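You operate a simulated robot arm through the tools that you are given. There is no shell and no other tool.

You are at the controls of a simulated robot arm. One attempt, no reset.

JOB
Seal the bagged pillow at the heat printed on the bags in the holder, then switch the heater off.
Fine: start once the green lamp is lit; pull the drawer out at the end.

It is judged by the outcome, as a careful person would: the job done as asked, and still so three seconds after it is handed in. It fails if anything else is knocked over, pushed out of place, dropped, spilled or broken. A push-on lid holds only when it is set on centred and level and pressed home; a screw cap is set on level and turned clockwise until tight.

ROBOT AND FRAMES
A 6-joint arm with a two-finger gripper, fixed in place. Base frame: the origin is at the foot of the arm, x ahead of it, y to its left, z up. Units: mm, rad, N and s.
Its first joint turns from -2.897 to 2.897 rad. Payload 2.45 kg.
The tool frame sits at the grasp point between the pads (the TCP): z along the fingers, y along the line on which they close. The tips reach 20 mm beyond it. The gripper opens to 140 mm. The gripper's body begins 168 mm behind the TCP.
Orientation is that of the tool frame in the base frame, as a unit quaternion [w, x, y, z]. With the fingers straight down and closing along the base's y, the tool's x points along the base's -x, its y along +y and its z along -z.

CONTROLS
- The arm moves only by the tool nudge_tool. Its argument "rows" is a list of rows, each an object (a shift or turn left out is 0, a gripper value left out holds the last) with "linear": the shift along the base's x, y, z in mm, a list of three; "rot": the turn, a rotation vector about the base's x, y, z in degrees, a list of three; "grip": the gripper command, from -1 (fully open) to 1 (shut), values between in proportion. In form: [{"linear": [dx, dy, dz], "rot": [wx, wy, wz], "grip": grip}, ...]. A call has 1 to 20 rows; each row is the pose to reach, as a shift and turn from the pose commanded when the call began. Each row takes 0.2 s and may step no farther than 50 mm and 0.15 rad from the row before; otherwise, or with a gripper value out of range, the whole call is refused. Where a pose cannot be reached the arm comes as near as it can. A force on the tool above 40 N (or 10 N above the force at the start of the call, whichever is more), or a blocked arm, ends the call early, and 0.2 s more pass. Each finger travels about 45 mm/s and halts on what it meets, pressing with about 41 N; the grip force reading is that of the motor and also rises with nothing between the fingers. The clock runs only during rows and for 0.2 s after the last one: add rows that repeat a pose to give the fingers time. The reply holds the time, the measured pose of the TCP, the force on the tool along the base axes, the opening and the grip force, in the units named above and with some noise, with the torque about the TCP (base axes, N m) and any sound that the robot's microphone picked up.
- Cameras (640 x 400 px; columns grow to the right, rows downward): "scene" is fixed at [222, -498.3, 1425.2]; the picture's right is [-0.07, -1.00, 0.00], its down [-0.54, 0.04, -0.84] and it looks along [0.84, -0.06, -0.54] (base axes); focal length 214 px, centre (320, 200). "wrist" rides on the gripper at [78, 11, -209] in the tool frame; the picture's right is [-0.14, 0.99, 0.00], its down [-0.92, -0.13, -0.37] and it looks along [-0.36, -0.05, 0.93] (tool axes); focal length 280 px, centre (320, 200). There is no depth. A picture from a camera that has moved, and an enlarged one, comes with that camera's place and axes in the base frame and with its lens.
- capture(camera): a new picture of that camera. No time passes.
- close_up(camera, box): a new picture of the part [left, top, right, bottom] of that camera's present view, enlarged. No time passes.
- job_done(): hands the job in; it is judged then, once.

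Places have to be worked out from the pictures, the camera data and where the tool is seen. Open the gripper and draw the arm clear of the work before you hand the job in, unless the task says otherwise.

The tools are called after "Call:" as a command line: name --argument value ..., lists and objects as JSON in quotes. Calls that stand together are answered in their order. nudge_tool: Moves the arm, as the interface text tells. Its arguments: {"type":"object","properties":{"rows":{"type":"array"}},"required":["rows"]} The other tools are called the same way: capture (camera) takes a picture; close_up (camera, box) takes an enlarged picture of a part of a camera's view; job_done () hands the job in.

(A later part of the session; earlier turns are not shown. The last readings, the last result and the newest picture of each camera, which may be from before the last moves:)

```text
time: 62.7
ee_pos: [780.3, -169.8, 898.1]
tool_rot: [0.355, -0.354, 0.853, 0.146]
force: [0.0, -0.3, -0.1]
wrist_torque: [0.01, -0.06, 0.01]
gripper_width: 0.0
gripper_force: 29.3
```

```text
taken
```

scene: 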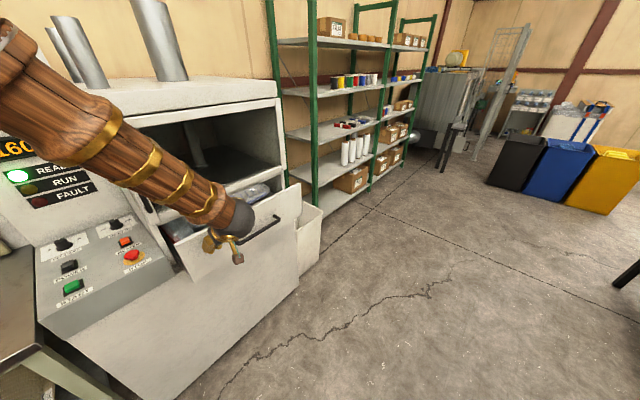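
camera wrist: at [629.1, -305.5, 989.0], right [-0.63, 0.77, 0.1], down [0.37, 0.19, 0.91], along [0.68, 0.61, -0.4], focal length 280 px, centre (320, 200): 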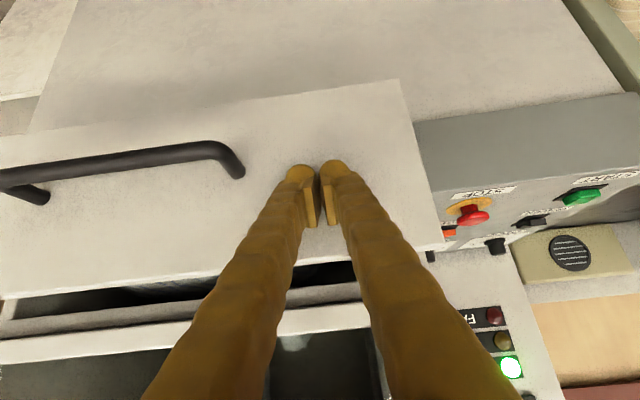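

The green READY lamp is lit and the display shows 160. The drawer is nearly in, so I'll push the rest of the way slowly until it meets the stop.

Call:
nudge_tool --rows '[{"linear": [10, 10, 0]}, {"linear": [20, 20, 0]}, {"linear": [30, 30, 0]}, {"linear": [38, 38, 0]}, {"linear": [45, 45, 0]}, {"linear": [51, 51, 0]}, {"linear": [56, 56, 0]}, {"linear": [60, 60, 0]}, {"linear": [64, 64, 0]}, {"linear": [67, 67, 0]}, {"linear": [70, 70, 0]}, {"linear": [73, 73, 0]}, {"linear": [76, 76, 0]}]'

Call:
capture --camera "wrist"

Call:
capture --camera "scene"

```text
time: 65.5
ee_pos: [854.9, -94.6, 898.6]
tool_rot: [0.354, -0.354, 0.853, 0.147]
force: [0.3, -0.8, 0.5]
wrist_torque: [-0.02, -0.01, -0.04]
gripper_width: 0.0
gripper_force: 29.7
```

```text
taken
camera wrist: at [703.5, -230.6, 989.9], right [-0.63, 0.77, 0.1], down [0.36, 0.19, 0.91], along [0.68, 0.61, -0.4], focal length 280 px, centre (320, 200)
```

wrist: 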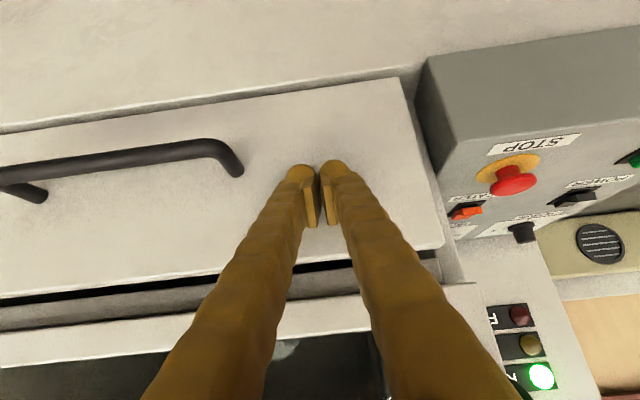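

```text
taken
```

scene: 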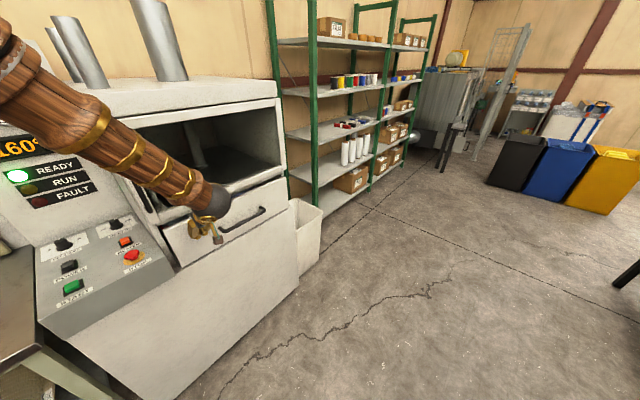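

Still no resistance, and a slit remains at the drawer's top edge. I'll push on in small steps until the force rises.

Call:
nudge_tool --rows '[{"linear": [3, 3, 0]}, {"linear": [6, 6, 0]}, {"linear": [9, 9, 0]}, {"linear": [12, 12, 0]}, {"linear": [15, 15, 0]}, {"linear": [18, 18, 0]}, {"linear": [21, 21, 0]}, {"linear": [24, 24, 0]}]'

Call:
capture --camera "wrist"

Call:
close_up --camera "scene" --box '[0, 110, 340, 320]'

```text
time: 65.9
ee_pos: [855.1, -94.7, 897.0]
tool_rot: [0.352, -0.355, 0.854, 0.146]
force: [-6.8, -6.7, 1.2]
wrist_torque: [0.01, -0.06, 0.02]
gripper_width: 6.1
gripper_force: 29.1
stopped in row 1: the force on the tool passed its limit at 54 N (the readings are from after the stop); the commanded pose is now the measured one
```

```text
taken
camera wrist: at [704.0, -230.5, 989.5], right [-0.63, 0.77, 0.1], down [0.37, 0.19, 0.91], along [0.68, 0.61, -0.4], focal length 280 px, centre (320, 200)
```

wrist: 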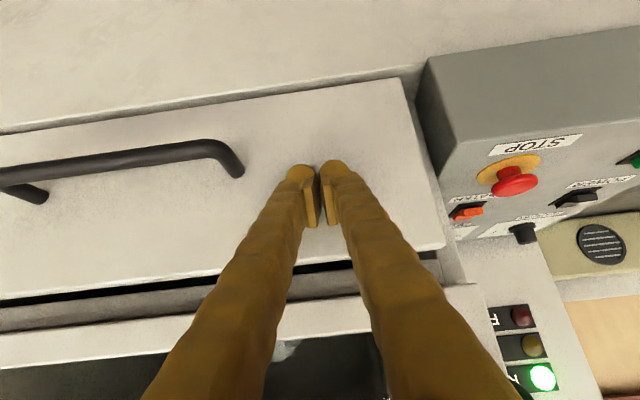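

```text
1.88 times, centred on (170, 215) of scene
camera zoom: at [222.0, -498.3, 1425.2], right [-0.07, -1.0, 0.0], down [-0.54, 0.04, -0.84], along [0.84, -0.06, -0.54], focal length 404 px, centre (602, 172)
```

zoom: 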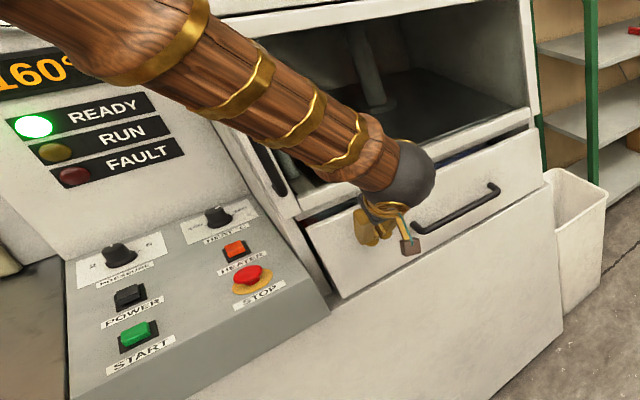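

The drawer has hit its stop, flush with the machine, READY is green and the display shows 160 °C. I'll back away, straighten the tool and head for START near (663,205).

Call:
nudge_tool --rows '[{"linear": [-19, -19, 10]}, {"linear": [-38, -38, 30]}, {"linear": [-57, -57, 55]}, {"linear": [-76, -76, 85]}, {"linear": [-90, -90, 115], "rot": [-5.3, 5.3, 0]}, {"linear": [-110, -70, 125], "rot": [-10.6, 10.6, 0]}, {"linear": [-140, -40, 130], "rot": [-15.9, 15.9, 0]}, {"linear": [-170, -10, 130], "rot": [-21.2, 21.2, 0]}, {"linear": [-200, 20, 130], "rot": [-26.5, 26.5, 0]}, {"linear": [-230, 50, 130], "rot": [-31.8, 31.8, 0]}, {"linear": [-260, 80, 130], "rot": [-31.8, 31.8, 0]}, {"linear": [-290, 110, 130], "rot": [-31.8, 31.8, 0]}, {"linear": [-310, 140, 130], "rot": [-31.8, 31.8, 0]}, {"linear": [-310, 170, 130], "rot": [-31.8, 31.8, 0]}, {"linear": [-290, 200, 130], "rot": [-31.8, 31.8, 0]}, {"linear": [-265, 230, 120], "rot": [-31.8, 31.8, 0]}, {"linear": [-240, 260, 110], "rot": [-31.8, 31.8, 0]}, {"linear": [-215, 280, 100], "rot": [-31.8, 31.8, 0]}, {"linear": [-192, 299, 90], "rot": [-31.8, 31.8, 0]}, {"linear": [-192, 299, 80], "rot": [-31.8, 31.8, 0]}]'

Call:
capture --camera "wrist"

Call:
capture --camera "scene"

```text
time: 70.1
ee_pos: [663.9, 202.8, 976.2]
tool_rot: [0.0, -0.383, 0.924, -0.001]
force: [0.9, 0.6, 0.0]
wrist_torque: [-0.01, 0.03, 0.01]
gripper_width: 0.0
gripper_force: 29.7
```

```text
taken
camera wrist: at [600.9, 155.3, 1184.6], right [-0.6, 0.8, 0.0], down [0.74, 0.56, 0.37], along [0.29, 0.22, -0.93], focal length 280 px, centre (320, 200)
```

wrist: 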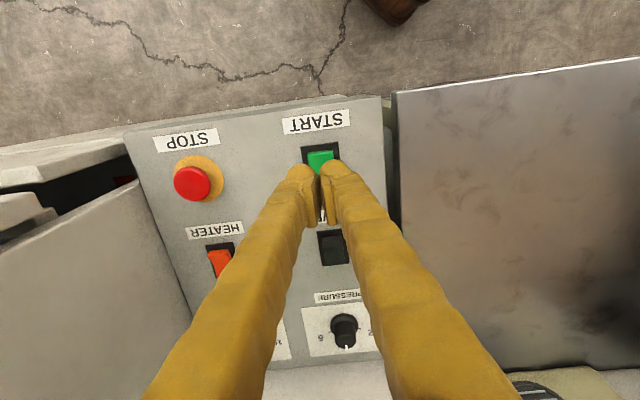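

```text
taken
```

scene: 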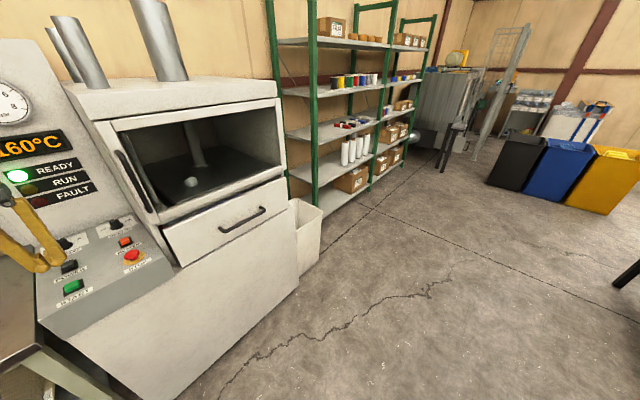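

The drawer is shut, READY is lit at 160 °C. I'll zoom to confirm the display and the position of the START button under the fingers.

Call:
close_up --camera "wrist" --box '[270, 110, 370, 200]'

Call:
close_up --camera "scene" --box '[0, 110, 340, 320]'

```text
4.44 times, centred on (320, 155) of wrist
camera zoom: at [600.9, 155.3, 1184.6], right [-0.6, 0.8, 0.0], down [0.74, 0.56, 0.37], along [0.29, 0.22, -0.93], focal length 1246 px, centre (320, 400)
```

zoom: 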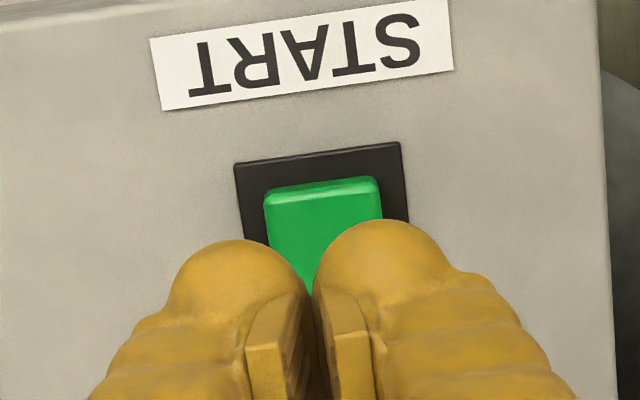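

```text
1.88 times, centred on (170, 215) of scene
camera zoom: at [222.0, -498.3, 1425.2], right [-0.07, -1.0, 0.0], down [-0.54, 0.04, -0.84], along [0.84, -0.06, -0.54], focal length 404 px, centre (602, 172)
```

zoom: 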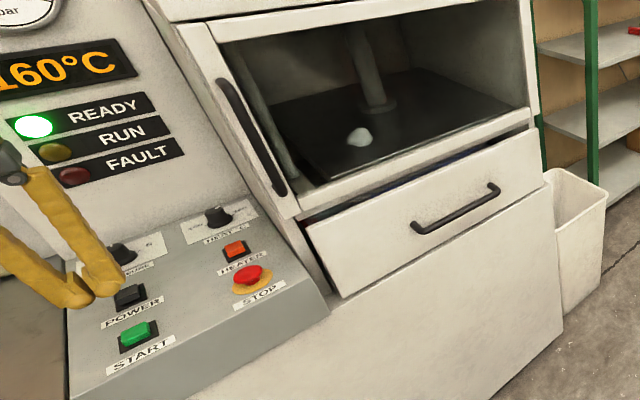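

Display reads 160 °C with READY lit. START's centre is about (665,207), so I'll correct by a few millimetres and press down.

Call:
nudge_tool --rows '[{"linear": [1, 4, -30]}, {"linear": [1, 4, -60]}, {"linear": [1, 4, -75]}, {"linear": [1, 4, -82]}, {"linear": [1, 4, -86]}, {"linear": [1, 4, -89]}, {"linear": [1, 4, -92]}, {"linear": [1, 4, -94]}]'

Call:
close_up --camera "scene" --box '[0, 110, 340, 320]'

```text
time: 71.9
ee_pos: [664.2, 208.8, 885.0]
tool_rot: [0.0, -0.382, 0.924, -0.001]
force: [-1.5, -4.2, 11.7]
wrist_torque: [-0.09, -0.01, -0.01]
gripper_width: 5.9
gripper_force: 29.5
heard: click
```

```text
1.88 times, centred on (170, 215) of scene
camera zoom: at [222.0, -498.3, 1425.2], right [-0.07, -1.0, 0.0], down [-0.54, 0.04, -0.84], along [0.84, -0.06, -0.54], focal length 404 px, centre (602, 172)
```

zoom: 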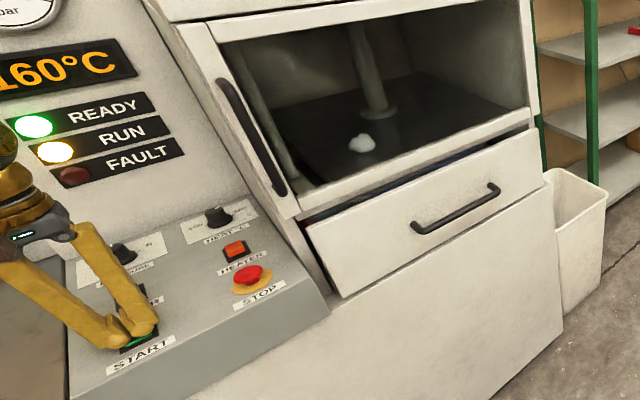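

START clicked and the amber RUN lamp is on. I'll lift off, rotate the yaw back to −45° (needed beside the oven wall) and hover over the HEATER rocker while the cycle runs.

Call:
nudge_tool --rows '[{"linear": [0, 0, 20]}, {"linear": [0, 0, 60]}, {"linear": [0, 0, 100]}, {"linear": [14, -3, 110], "rot": [0, 0, -8]}, {"linear": [28, -6, 110], "rot": [0, 0, -16]}, {"linear": [42, -9, 110], "rot": [0, 0, -24]}, {"linear": [56, -12, 110], "rot": [0, 0, -32]}, {"linear": [70, -15, 110], "rot": [0, 0, -40]}, {"linear": [84, -18, 110], "rot": [0, 0, -48]}, {"linear": [98, -21, 110], "rot": [0, 0, -56]}, {"linear": [112, -24, 110], "rot": [0, 0, -64]}, {"linear": [126, -27, 110], "rot": [0, 0, -72]}, {"linear": [140, -30, 110], "rot": [0, 0, -80]}, {"linear": [155, -34, 110], "rot": [0, 0, -88]}, {"linear": [174, -39, 100], "rot": [0, 0, -90]}, {"linear": [174, -39, 80], "rot": [0, 0, -90]}, {"linear": [174, -39, 80], "rot": [0, 0, -90]}]'

Call:
capture --camera "wrist"

Call:
close_up --camera "scene" --box '[0, 110, 340, 320]'

```text
time: 75.5
ee_pos: [838.7, 170.7, 961.0]
tool_rot: [0.0, 0.383, 0.924, -0.001]
force: [0.3, 0.5, 0.3]
wrist_torque: [0.0, -0.02, 0.0]
gripper_width: 0.1
gripper_force: 29.2
```

```text
taken
camera wrist: at [791.0, 233.8, 1170.5], right [0.8, 0.6, 0.0], down [0.56, -0.74, 0.37], along [0.22, -0.29, -0.93], focal length 280 px, centre (320, 200)
```

wrist: 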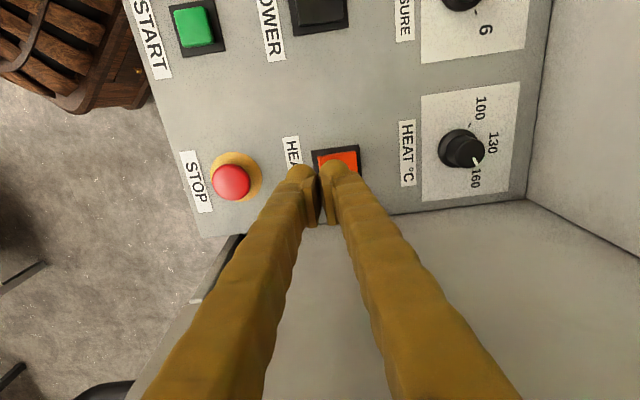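

```text
1.88 times, centred on (170, 215) of scene
camera zoom: at [222.0, -498.3, 1425.2], right [-0.07, -1.0, 0.0], down [-0.54, 0.04, -0.84], along [0.84, -0.06, -0.54], focal length 404 px, centre (602, 172)
```

zoom: 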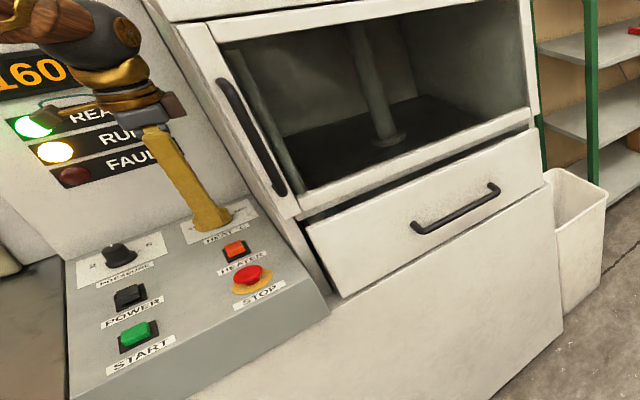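

RUN is still lit, and the press seems to have moved inside. I'll hold here for some seconds.

Call:
nudge_tool --rows '[{"linear": [0, 0, 0]}, {"linear": [0, 0, 0]}, {"linear": [0, 0, 0]}, {"linear": [0, 0, 0]}, {"linear": [0, 0, 0]}, {"linear": [0, 0, 0]}, {"linear": [0, 0, 0]}, {"linear": [0, 0, 0]}, {"linear": [0, 0, 0]}, {"linear": [0, 0, 0]}, {"linear": [0, 0, 0]}, {"linear": [0, 0, 0]}, {"linear": [0, 0, 0]}, {"linear": [0, 0, 0]}, {"linear": [0, 0, 0]}]'

Call:
close_up --camera "scene" --box '[0, 110, 340, 320]'

Call:
close_up --camera "wrist" --box '[260, 110, 380, 210]'

```text
time: 78.7
ee_pos: [838.7, 169.5, 963.2]
tool_rot: [-0.001, 0.382, 0.924, 0.0]
force: [0.2, 0.2, -1.1]
wrist_torque: [-0.01, 0.0, 0.02]
gripper_width: 0.0
gripper_force: 29.5
```

```text
1.88 times, centred on (170, 215) of scene
camera zoom: at [222.0, -498.3, 1425.2], right [-0.07, -1.0, 0.0], down [-0.54, 0.04, -0.84], along [0.84, -0.06, -0.54], focal length 404 px, centre (602, 172)
```

zoom: 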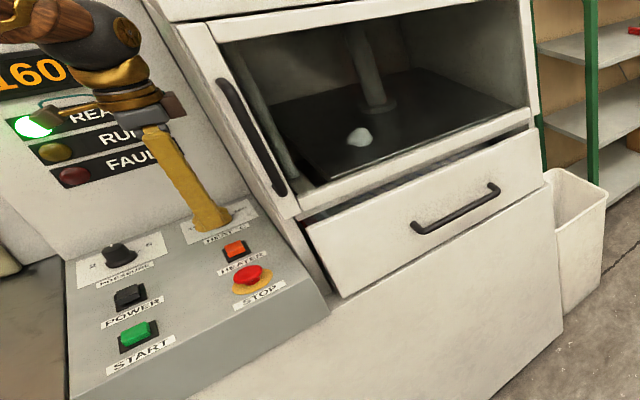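

```text
4.00 times, centred on (320, 160) of wrist
camera zoom: at [790.8, 233.8, 1170.4], right [0.8, 0.6, 0.0], down [0.56, -0.74, 0.37], along [0.22, -0.29, -0.93], focal length 1122 px, centre (320, 360)
```

zoom: 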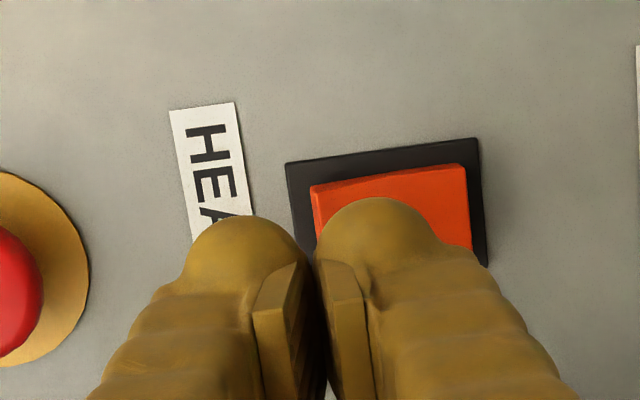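

RUN has gone out, so the seal cycle is finished and no fault is shown. The rocker's near end is now raised, and I'll press that end to switch the heater off.

Call:
nudge_tool --rows '[{"linear": [1, 1, -30]}, {"linear": [1, 1, -55]}, {"linear": [1, 1, -66]}, {"linear": [1, 1, -70]}, {"linear": [1, 1, -73]}, {"linear": [1, 1, -76]}, {"linear": [1, 1, -78]}, {"linear": [1, 1, -80]}]'

Call:
close_up --camera "scene" --box '[0, 110, 340, 320]'

Call:
close_up --camera "wrist" --box '[260, 110, 380, 210]'

```text
time: 80.4
ee_pos: [840.5, 170.8, 888.3]
tool_rot: [0.001, 0.382, 0.924, 0.0]
force: [-0.9, -0.1, 9.9]
wrist_torque: [0.09, 0.03, 0.14]
gripper_width: 5.9
gripper_force: 29.5
stopped in row 8: the force on the tool passed its limit at 47 N (the readings are from after the stop); the commanded pose is now the measured one
```

```text
1.88 times, centred on (170, 215) of scene
camera zoom: at [222.0, -498.3, 1425.2], right [-0.07, -1.0, 0.0], down [-0.54, 0.04, -0.84], along [0.84, -0.06, -0.54], focal length 404 px, centre (602, 172)
```

zoom: 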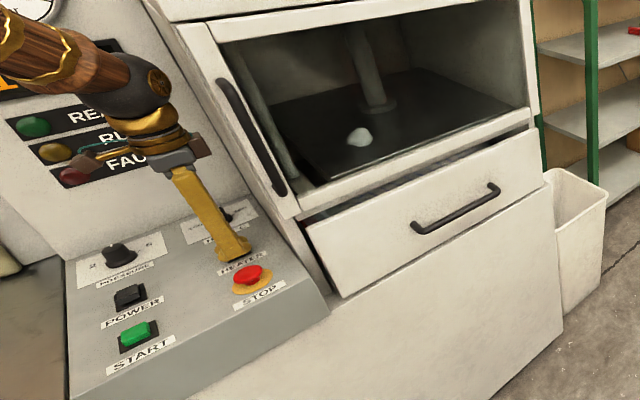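

```text
4.00 times, centred on (320, 160) of wrist
camera zoom: at [792.5, 233.7, 1095.9], right [0.8, 0.6, 0.0], down [0.56, -0.74, 0.37], along [0.22, -0.29, -0.93], focal length 1122 px, centre (320, 360)
```

zoom: 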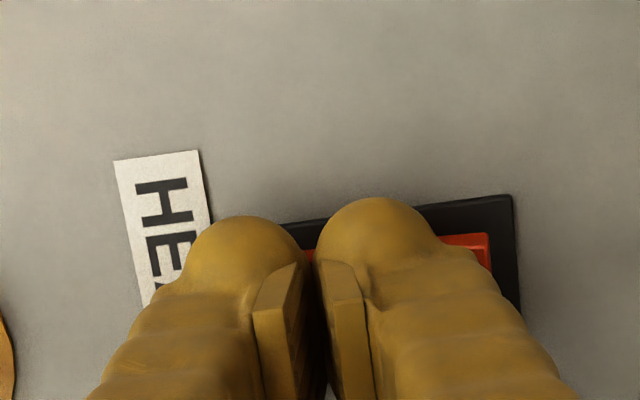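

READY has gone out, which fits the heater being off. I'll lift clear and confirm that the temperature is falling and the rocker has flipped.

Call:
nudge_tool --rows '[{"linear": [0, 0, 15]}, {"linear": [-5, -5, 50]}, {"linear": [-15, -12, 90]}, {"linear": [-35, -30, 130]}, {"linear": [-60, -50, 165]}, {"linear": [-85, -75, 190]}, {"linear": [-115, -105, 210]}, {"linear": [-145, -135, 220]}, {"linear": [-145, -135, 220]}]'

Call:
close_up --camera "scene" --box '[0, 60, 340, 320]'

Call:
capture --camera "wrist"

```text
time: 82.4
ee_pos: [696.0, 38.6, 1104.8]
tool_rot: [-0.001, 0.383, 0.924, 0.0]
force: [-0.3, 0.6, -0.3]
wrist_torque: [-0.01, -0.06, 0.01]
gripper_width: 0.0
gripper_force: 29.4
```

```text
1.54 times, centred on (170, 190) of scene
camera zoom: at [222.0, -498.3, 1425.2], right [-0.07, -1.0, 0.0], down [-0.54, 0.04, -0.84], along [0.84, -0.06, -0.54], focal length 330 px, centre (551, 215)
```

zoom: 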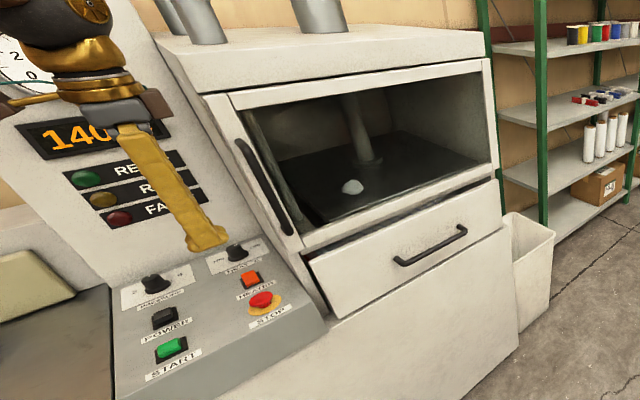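

```text
taken
camera wrist: at [648.5, 101.3, 1312.7], right [0.8, 0.6, 0.0], down [0.56, -0.74, 0.37], along [0.22, -0.29, -0.93], focal length 280 px, centre (320, 200)
```

wrist: 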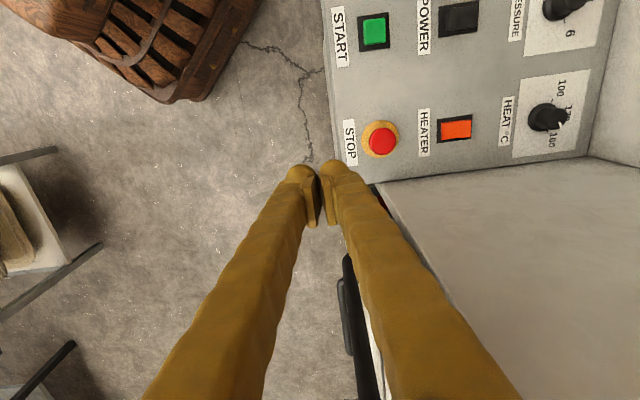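

The display is down to 140 and falling with all lamps off, so the heater is off. Now for the handle (bar expected at e_d≈525, z≈872, e_r 750–932): I'll back away from the oven, move in front of its left part and tilt 45° so the fingers can straddle the bar.

Call:
nudge_tool --rows '[{"linear": [-27, -27, 0], "grip": 0.49}, {"linear": [-54, -54, 0], "grip": 0.49}, {"linear": [-81, -81, 0], "grip": 0.49}, {"linear": [-108, -108, 0], "grip": 0.49}, {"linear": [-134, -134, 0], "grip": 0.49}, {"linear": [-106, -162, 0]}, {"linear": [-78, -190, 0]}, {"linear": [-50, -218, 0], "rot": [5.3, -5.3, 0]}, {"linear": [-22, -246, 0], "rot": [10.6, -10.6, 0]}, {"linear": [6, -274, 0], "rot": [15.9, -15.9, 0]}, {"linear": [34, -302, 0], "rot": [21.2, -21.2, 0]}, {"linear": [62, -330, 0], "rot": [26.5, -26.5, 0]}, {"linear": [89, -357, 0], "rot": [31.8, -31.8, 0]}, {"linear": [89, -357, 0], "rot": [31.8, -31.8, 0]}]'

Call:
capture --camera "wrist"

Call:
capture --camera "scene"

```text
time: 85.4
ee_pos: [784.2, -320.8, 1106.5]
tool_rot: [0.148, 0.353, 0.853, 0.354]
force: [-0.8, -0.6, 0.3]
wrist_torque: [-0.01, 0.0, 0.01]
gripper_width: 35.7
gripper_force: 0.0
```

```text
taken
camera wrist: at [629.8, -364.4, 1261.3], right [0.59, 0.4, 0.7], down [0.4, -0.9, 0.17], along [0.7, 0.18, -0.69], focal length 280 px, centre (320, 200)
```

wrist: 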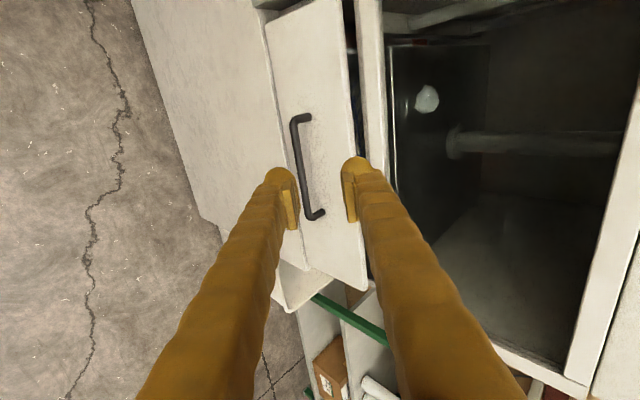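

```text
taken
```

scene: 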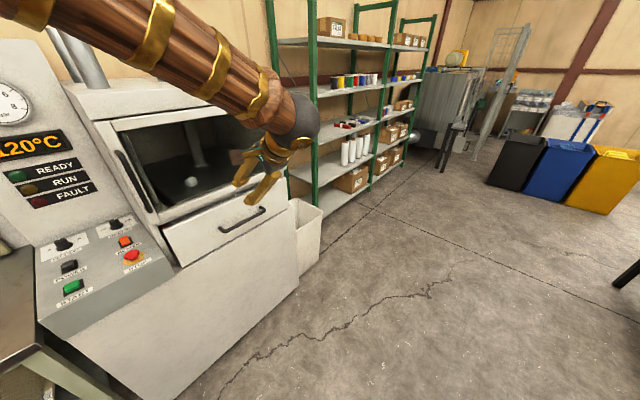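

The display is at 120 °C. I'll zoom on the handle to locate the bar accurately.

Call:
close_up --camera "wrist" --box '[250, 90, 390, 240]'

Call:
close_up --camera "scene" --box '[150, 140, 320, 290]'

```text
2.67 times, centred on (320, 165) of wrist
camera zoom: at [629.8, -364.4, 1261.3], right [0.59, 0.4, 0.7], down [0.4, -0.9, 0.17], along [0.7, 0.18, -0.69], focal length 748 px, centre (320, 293)
```

zoom: 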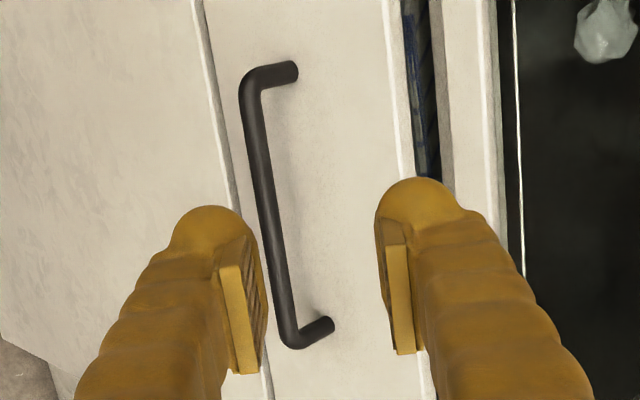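

```text
2.67 times, centred on (235, 215) of scene
camera zoom: at [222.0, -498.3, 1425.2], right [-0.07, -1.0, 0.0], down [-0.54, 0.04, -0.84], along [0.84, -0.06, -0.54], focal length 572 px, centre (547, 160)
```

zoom: 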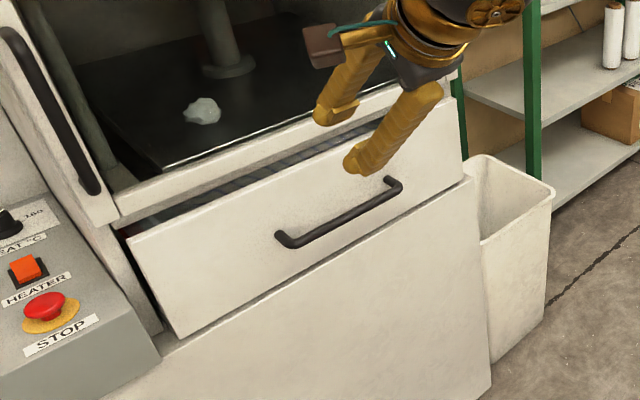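

Depth along this ray is uncertain, so I'll move closer to get a second view for triangulating the bar.

Call:
nudge_tool --rows '[{"linear": [12, 12, -30]}, {"linear": [24, 24, -60]}, {"linear": [36, 36, -90]}, {"linear": [48, 48, -120]}, {"linear": [56, 56, -135]}, {"linear": [56, 56, -135]}]'

Call:
capture --camera "wrist"

Call:
close_up --camera "wrist" --box '[250, 90, 390, 240]'

Call:
close_up --camera "scene" --box '[150, 140, 320, 290]'

```text
time: 86.8
ee_pos: [839.7, -266.4, 969.6]
tool_rot: [0.146, 0.353, 0.854, 0.353]
force: [0.5, -0.5, -0.5]
wrist_torque: [0.05, -0.01, -0.03]
gripper_width: 35.7
gripper_force: 0.2
```

```text
taken
camera wrist: at [685.8, -309.9, 1124.5], right [0.59, 0.4, 0.7], down [0.4, -0.9, 0.17], along [0.7, 0.18, -0.69], focal length 280 px, centre (320, 200)
```

wrist: 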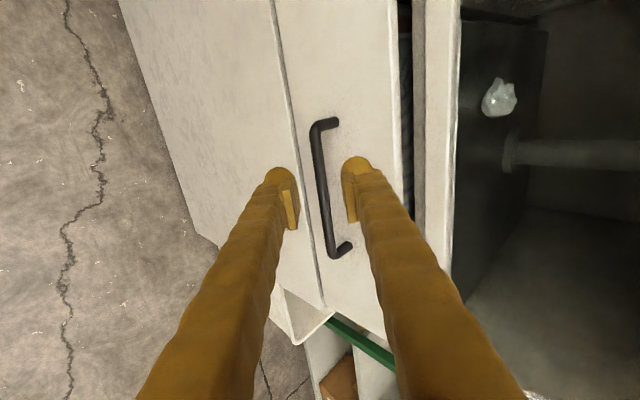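

```text
2.67 times, centred on (320, 165) of wrist
camera zoom: at [685.8, -309.9, 1124.5], right [0.59, 0.4, 0.7], down [0.4, -0.9, 0.17], along [0.7, 0.18, -0.69], focal length 748 px, centre (320, 293)
```

zoom: 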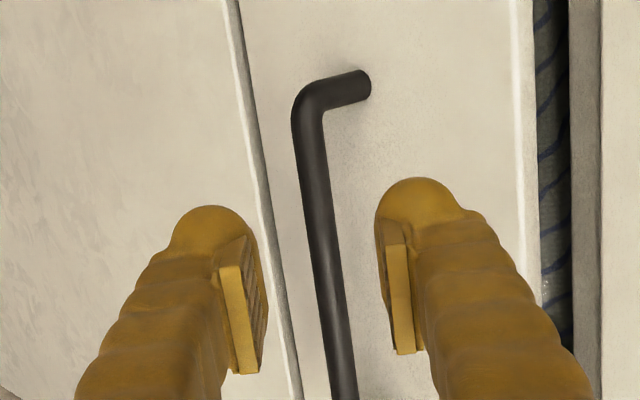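

```text
2.67 times, centred on (235, 215) of scene
camera zoom: at [222.0, -498.3, 1425.2], right [-0.07, -1.0, 0.0], down [-0.54, 0.04, -0.84], along [0.84, -0.06, -0.54], focal length 572 px, centre (547, 160)
```

zoom: 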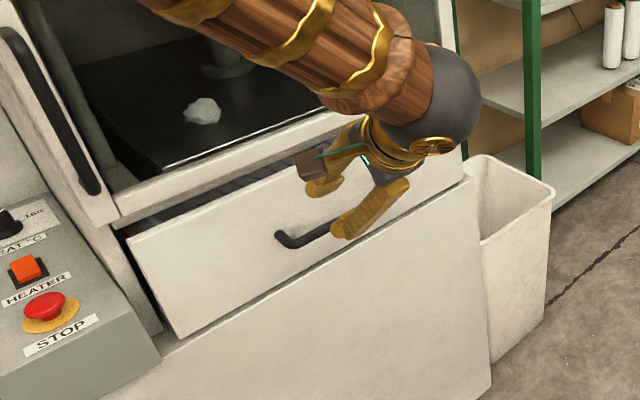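

Line of sight runs nearly parallel to my approach direction, so the bar stays centred between the fingers (about 1.5 mm off) and only the depth is uncertain (≈137–160 mm). I'll advance 110 mm along the tool axis and look again.

Call:
nudge_tool --rows '[{"linear": [15, 15, -21]}, {"linear": [30, 30, -42]}, {"linear": [42, 42, -59]}, {"linear": [50, 50, -71]}, {"linear": [55, 55, -78]}, {"linear": [55, 55, -78]}]'

Call:
capture --camera "wrist"

Call:
close_up --camera "scene" --box '[180, 160, 300, 280]'

```text
time: 88.2
ee_pos: [894.4, -210.0, 894.8]
tool_rot: [0.146, 0.353, 0.854, 0.354]
force: [0.8, 0.0, 0.6]
wrist_torque: [-0.02, 0.01, -0.03]
gripper_width: 35.6
gripper_force: 0.0
```

```text
taken
camera wrist: at [740.1, -253.7, 1049.1], right [0.59, 0.4, 0.7], down [0.4, -0.9, 0.17], along [0.7, 0.18, -0.69], focal length 280 px, centre (320, 200)
```

wrist: 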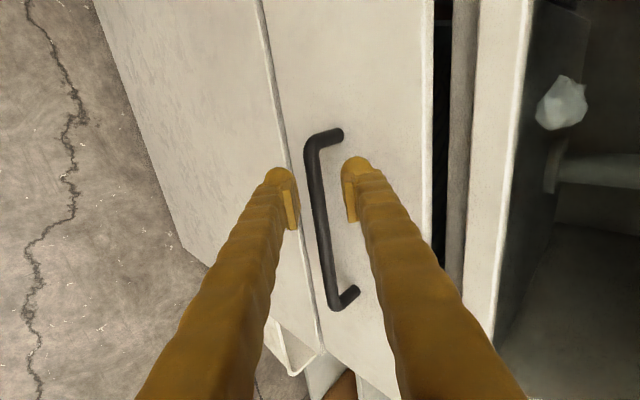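

```text
3.33 times, centred on (240, 220) of scene
camera zoom: at [222.0, -498.3, 1425.2], right [-0.07, -1.0, 0.0], down [-0.54, 0.04, -0.84], along [0.84, -0.06, -0.54], focal length 715 px, centre (587, 133)
```

zoom: 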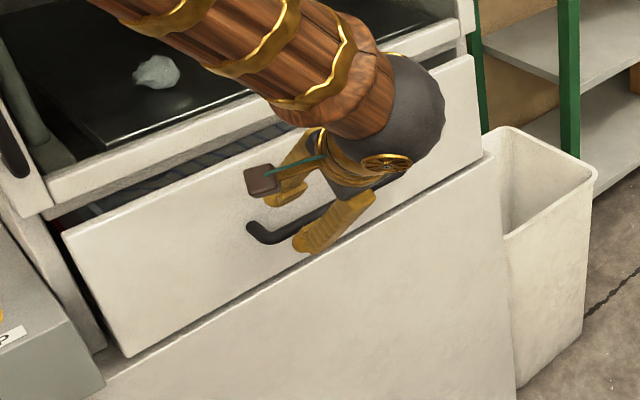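

Combining views puts the bar roughly 45–60 mm farther along the approach. I'll advance 35 mm and look at the fingertips relative to the bar.

Call:
nudge_tool --rows '[{"linear": [5, 5, -8]}, {"linear": [10, 10, -15]}, {"linear": [14, 14, -21]}, {"linear": [17, 17, -25]}, {"linear": [17, 17, -25]}]'

Call:
close_up --camera "wrist" --box '[240, 100, 400, 320]'

Call:
close_up --camera "scene" --box '[190, 170, 290, 270]'

```text
time: 89.4
ee_pos: [911.2, -193.9, 870.6]
tool_rot: [0.146, 0.354, 0.854, 0.353]
force: [-0.2, -0.3, -0.8]
wrist_torque: [-0.01, 0.0, -0.02]
gripper_width: 35.9
gripper_force: 0.1
```

```text
1.82 times, centred on (320, 210) of wrist
camera zoom: at [757.0, -237.1, 1024.6], right [0.59, 0.4, 0.7], down [0.4, -0.9, 0.17], along [0.7, 0.18, -0.69], focal length 510 px, centre (320, 182)
```

zoom: 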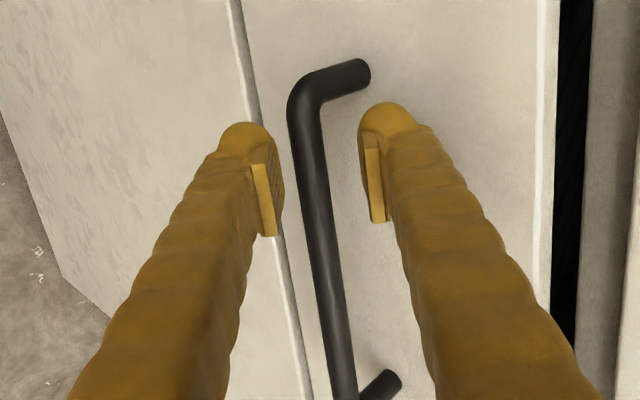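

```text
4.00 times, centred on (240, 220) of scene
camera zoom: at [222.0, -498.3, 1425.2], right [-0.07, -1.0, 0.0], down [-0.54, 0.04, -0.84], along [0.84, -0.06, -0.54], focal length 858 px, centre (640, 120)
```

zoom: 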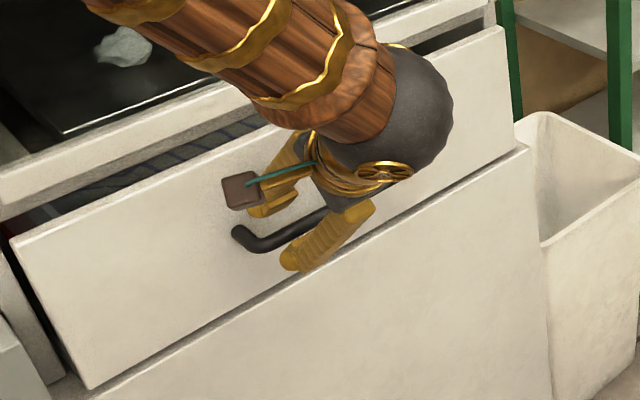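

The bar passes centrally between the fingers and is about at the pads. I'll go 8 mm farther, then close on it.

Call:
nudge_tool --rows '[{"linear": [2, 2, -3]}, {"linear": [4, 4, -5.7]}, {"linear": [4, 4, -5.7], "grip": 0.7}, {"linear": [4, 4, -5.7], "grip": 0.9}, {"linear": [4, 4, -5.7], "grip": 1}, {"linear": [4, 4, -5.7], "grip": 1}, {"linear": [4, 4, -5.7], "grip": 1}]'

Call:
close_up --camera "wrist" --box '[240, 100, 400, 320]'

Call:
close_up --camera "scene" --box '[190, 170, 290, 270]'

```text
time: 90.7
ee_pos: [912.8, -192.4, 860.9]
tool_rot: [0.146, 0.354, 0.854, 0.352]
force: [-3.5, -8.4, -6.6]
wrist_torque: [-0.45, -0.21, 0.57]
gripper_width: 13.6
gripper_force: 33.7
stopped in row 6: the force on the tool passed its limit at 44 N (the readings are from after the stop); the commanded pose is now the measured one
```

```text
1.82 times, centred on (320, 210) of wrist
camera zoom: at [759.7, -235.1, 1015.9], right [0.6, 0.4, 0.7], down [0.4, -0.9, 0.17], along [0.7, 0.18, -0.7], focal length 510 px, centre (320, 182)
```

zoom: 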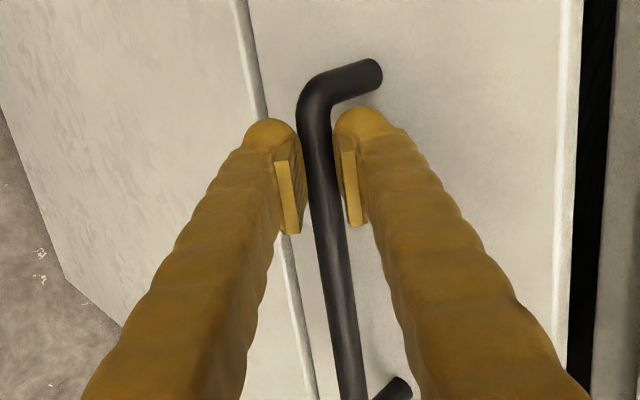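

```text
4.00 times, centred on (240, 220) of scene
camera zoom: at [222.0, -498.3, 1425.2], right [-0.07, -1.0, 0.0], down [-0.54, 0.04, -0.84], along [0.84, -0.06, -0.54], focal length 858 px, centre (640, 120)
```

zoom: 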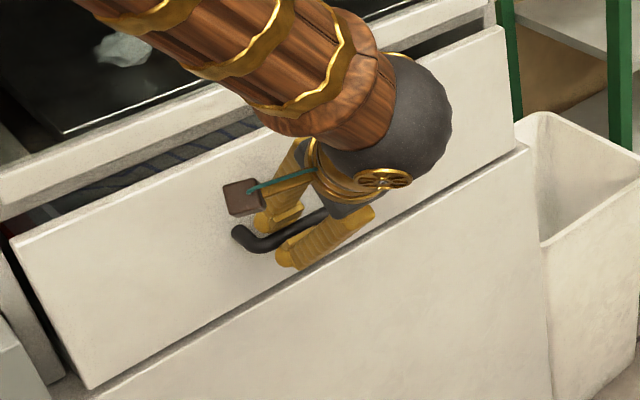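

The bar is gripped (13.6 mm wide). I'll pull the drawer straight out slowly, watching the force.

Call:
nudge_tool --rows '[{"linear": [0, 0, 0], "grip": 1}, {"linear": [-2, -2, 0], "grip": 1}, {"linear": [-6, -6, 0], "grip": 1}, {"linear": [-12, -12, 0], "grip": 1}, {"linear": [-20, -20, 0], "grip": 1}, {"linear": [-30, -30, 0], "grip": 1}, {"linear": [-40, -40, 0], "grip": 1}, {"linear": [-50, -50, 0], "grip": 1}]'

Call:
capture --camera "wrist"

Call:
close_up --camera "scene" --box '[120, 120, 340, 300]'

```text
time: 91.6
ee_pos: [909.5, -198.7, 866.7]
tool_rot: [0.15, 0.353, 0.853, 0.354]
force: [-11.6, -8.8, 17.7]
wrist_torque: [0.2, 0.08, 0.21]
gripper_width: 5.8
gripper_force: 29.5
stopped in row 4: the force on the tool passed its limit at 59 N (the readings are from after the stop); the commanded pose is now the measured one
```

```text
taken
camera wrist: at [754.2, -241.4, 1021.2], right [0.59, 0.4, 0.7], down [0.4, -0.9, 0.17], along [0.7, 0.18, -0.69], focal length 280 px, centre (320, 200)
```

wrist: 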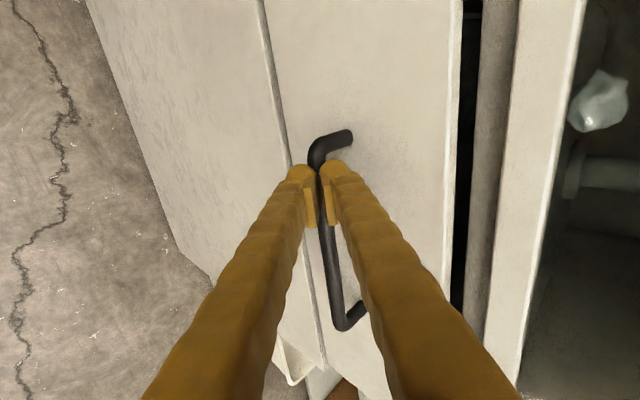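

```text
2.22 times, centred on (230, 210) of scene
camera zoom: at [222.0, -498.3, 1425.2], right [-0.07, -1.0, 0.0], down [-0.54, 0.04, -0.84], along [0.84, -0.06, -0.54], focal length 477 px, centre (520, 178)
```

zoom: 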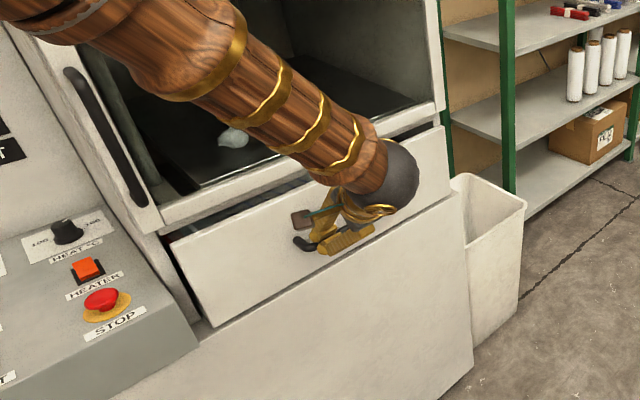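

The bar had been only at the fingertips, so the grip slipped off when pulling; the bar must be about 15 mm deeper, near e_d≈521, z≈850. I'll back off, reopen, and re-approach more steeply (30° tilt) so a finger hooks well behind the bar.

Call:
nudge_tool --rows '[{"linear": [-10, -10, 14], "grip": 0.57}, {"linear": [-20, -20, 28], "grip": 0.57}, {"linear": [-30, -30, 42], "grip": 0.57}, {"linear": [-30, -30, 42], "rot": [-5.3, 5.3, 0]}, {"linear": [-30, -30, 42], "rot": [-10.6, 10.6, 0]}, {"linear": [-20, -20, 40], "rot": [-10.6, 10.6, 0]}, {"linear": [-10, -10, 36], "rot": [-10.6, 10.6, 0]}, {"linear": [-8, -8, 35], "rot": [-10.6, 10.6, 0]}, {"linear": [-8, -8, 35], "rot": [-10.6, 10.6, 0]}]'

Call:
capture --camera "wrist"

Call:
close_up --camera "wrist" --box '[240, 100, 400, 320]'

Call:
close_up --camera "scene" --box '[150, 140, 310, 280]'

```text
time: 93.6
ee_pos: [902.1, -205.8, 901.7]
tool_rot: [0.101, 0.368, 0.893, 0.239]
force: [0.3, 0.2, 0.7]
wrist_torque: [0.02, 0.03, -0.01]
gripper_width: 30.3
gripper_force: 0.2
```

```text
taken
camera wrist: at [779.2, -217.5, 1086.8], right [0.7, 0.51, 0.5], down [0.44, -0.86, 0.26], along [0.56, 0.04, -0.83], focal length 280 px, centre (320, 200)
```

wrist: 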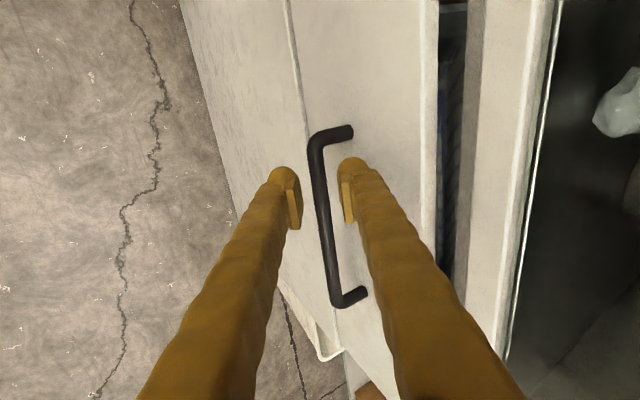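

```text
1.82 times, centred on (320, 210) of wrist
camera zoom: at [779.2, -217.5, 1086.8], right [0.7, 0.51, 0.5], down [0.44, -0.86, 0.26], along [0.56, 0.04, -0.83], focal length 510 px, centre (320, 182)
```

zoom: 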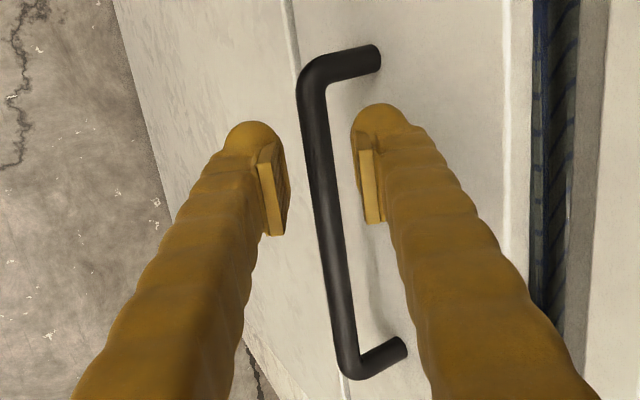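

```text
2.86 times, centred on (230, 210) of scene
camera zoom: at [222.0, -498.3, 1425.2], right [-0.07, -1.0, 0.0], down [-0.54, 0.04, -0.84], along [0.84, -0.06, -0.54], focal length 613 px, centre (577, 171)
```

zoom: 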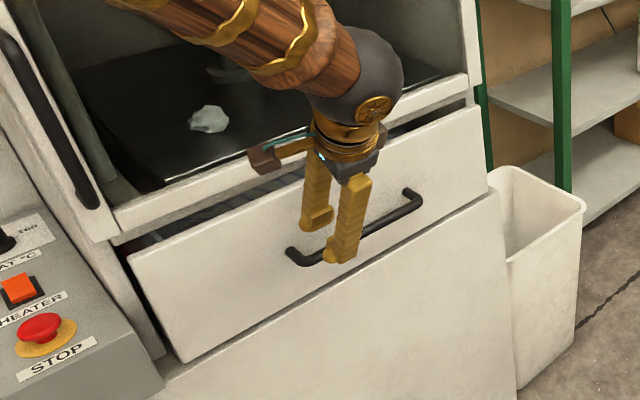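

With this new angle the bar resolves to e_d≈517, z≈858, exactly in line with the approach and about 49 mm away. I'll advance 55 mm so the bar sits slightly behind the TCP, then close.

Call:
nudge_tool --rows '[{"linear": [7, 7, -17]}, {"linear": [12, 12, -30]}, {"linear": [16, 16, -39]}, {"linear": [18, 18, -44]}, {"linear": [19.5, 19.5, -47.6]}, {"linear": [19.5, 19.5, -47.6]}]'

Call:
close_up --camera "wrist" --box '[240, 100, 400, 320]'

Call:
close_up --camera "scene" --box '[150, 140, 310, 280]'

```text
time: 95.0
ee_pos: [921.2, -187.4, 854.1]
tool_rot: [0.101, 0.369, 0.893, 0.239]
force: [0.4, 0.4, 0.1]
wrist_torque: [0.02, -0.03, -0.02]
gripper_width: 30.2
gripper_force: 0.0
```

```text
1.82 times, centred on (320, 210) of wrist
camera zoom: at [797.9, -198.7, 1039.0], right [0.7, 0.51, 0.5], down [0.44, -0.86, 0.26], along [0.56, 0.04, -0.83], focal length 510 px, centre (320, 182)
```

zoom: 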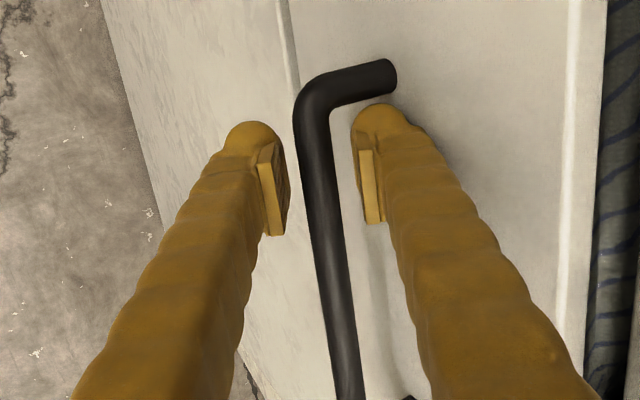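

```text
2.86 times, centred on (230, 210) of scene
camera zoom: at [222.0, -498.3, 1425.2], right [-0.07, -1.0, 0.0], down [-0.54, 0.04, -0.84], along [0.84, -0.06, -0.54], focal length 613 px, centre (577, 171)
```

zoom: 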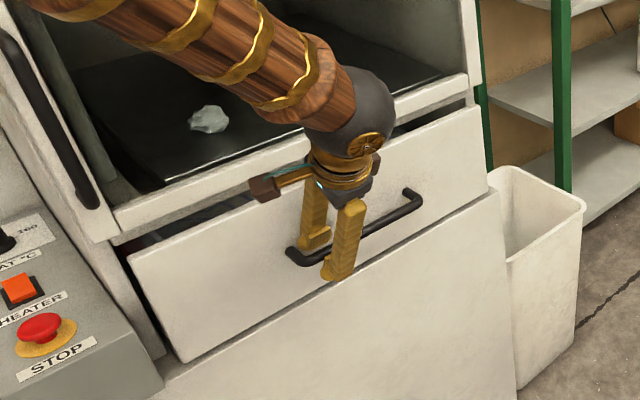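

No contact yet and the bar lies near the TCP depth. I'll advance 6 mm more for a deeper hook, then close on it.

Call:
nudge_tool --rows '[{"linear": [1, 1, -2.6]}, {"linear": [2.1, 2.1, -5.2]}, {"linear": [2.1, 2.1, -5.2], "grip": 0.7}, {"linear": [2.1, 2.1, -5.2], "grip": 0.85}, {"linear": [2.1, 2.1, -5.2], "grip": 1}, {"linear": [2.1, 2.1, -5.2], "grip": 1}]'

Call:
close_up --camera "wrist" --box '[240, 100, 400, 320]'

Call:
close_up --camera "scene" --box '[190, 170, 290, 270]'

```text
time: 96.4
ee_pos: [922.2, -184.8, 847.5]
tool_rot: [0.101, 0.369, 0.893, 0.238]
force: [-7.9, -9.1, -7.5]
wrist_torque: [-0.17, -0.29, 0.21]
gripper_width: 11.5
gripper_force: 38.9
```

```text
1.82 times, centred on (320, 210) of wrist
camera zoom: at [799.3, -196.0, 1033.1], right [0.7, 0.51, 0.5], down [0.44, -0.86, 0.26], along [0.56, 0.04, -0.83], focal length 510 px, centre (320, 182)
```

zoom: 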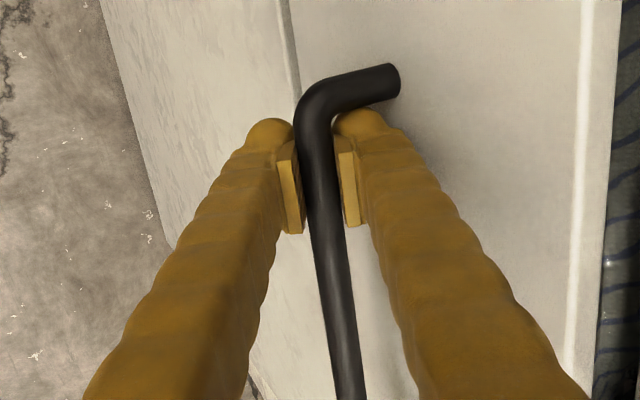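

```text
4.00 times, centred on (240, 220) of scene
camera zoom: at [222.0, -498.3, 1425.2], right [-0.07, -1.0, 0.0], down [-0.54, 0.04, -0.84], along [0.84, -0.06, -0.54], focal length 858 px, centre (640, 120)
```

zoom: 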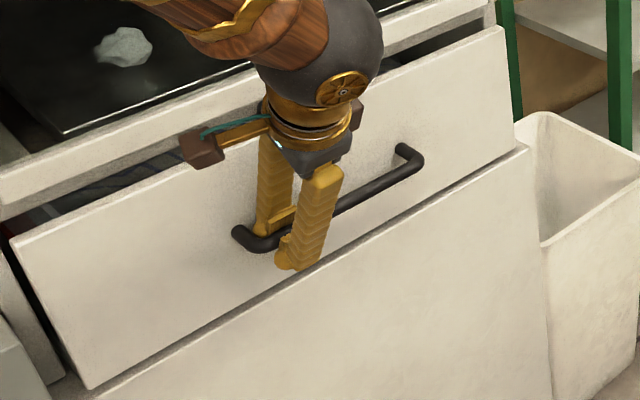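

Now the bar lies over the fingertips, hooked well inside the grip. I'll pull gently along −e_d.

Call:
nudge_tool --rows '[{"linear": [0, 0, 0], "grip": 1}, {"linear": [-0.7, -0.7, 0], "grip": 1}, {"linear": [-1.5, -1.5, 0], "grip": 1}, {"linear": [-3, -3, 0], "grip": 1}, {"linear": [-5, -5, 0], "grip": 1}, {"linear": [-8, -8, 0], "grip": 1}, {"linear": [-12, -12, 0], "grip": 1}, {"linear": [-18, -18, 0], "grip": 1}, {"linear": [-25, -25, 0], "grip": 1}]'

Call:
capture --camera "wrist"

Call:
close_up --camera "scene" --box '[130, 130, 310, 280]'

```text
time: 98.4
ee_pos: [898.0, -208.7, 848.2]
tool_rot: [0.101, 0.369, 0.892, 0.239]
force: [1.2, -1.3, -12.1]
wrist_torque: [0.32, 0.26, 0.62]
gripper_width: 11.2
gripper_force: 38.2
```

```text
taken
camera wrist: at [774.3, -220.8, 1033.1], right [0.7, 0.51, 0.5], down [0.44, -0.86, 0.26], along [0.56, 0.04, -0.83], focal length 280 px, centre (320, 200)
```

wrist: 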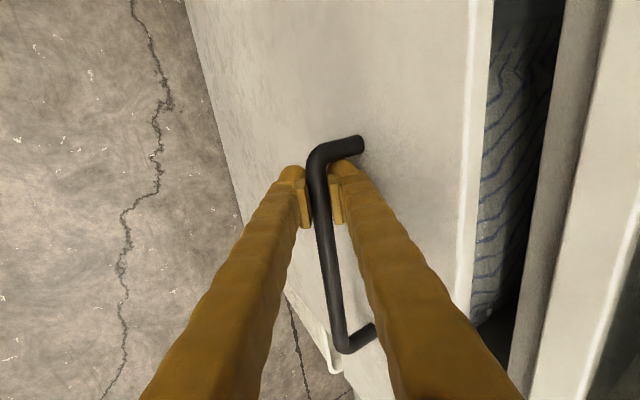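

```text
2.67 times, centred on (220, 205) of scene
camera zoom: at [222.0, -498.3, 1425.2], right [-0.07, -1.0, 0.0], down [-0.54, 0.04, -0.84], along [0.84, -0.06, -0.54], focal length 572 px, centre (587, 187)
```

zoom: 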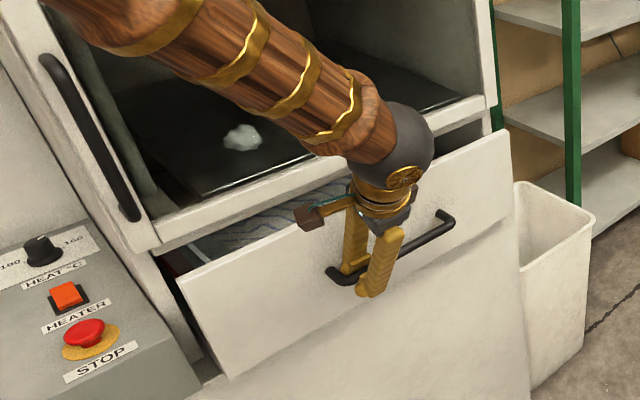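

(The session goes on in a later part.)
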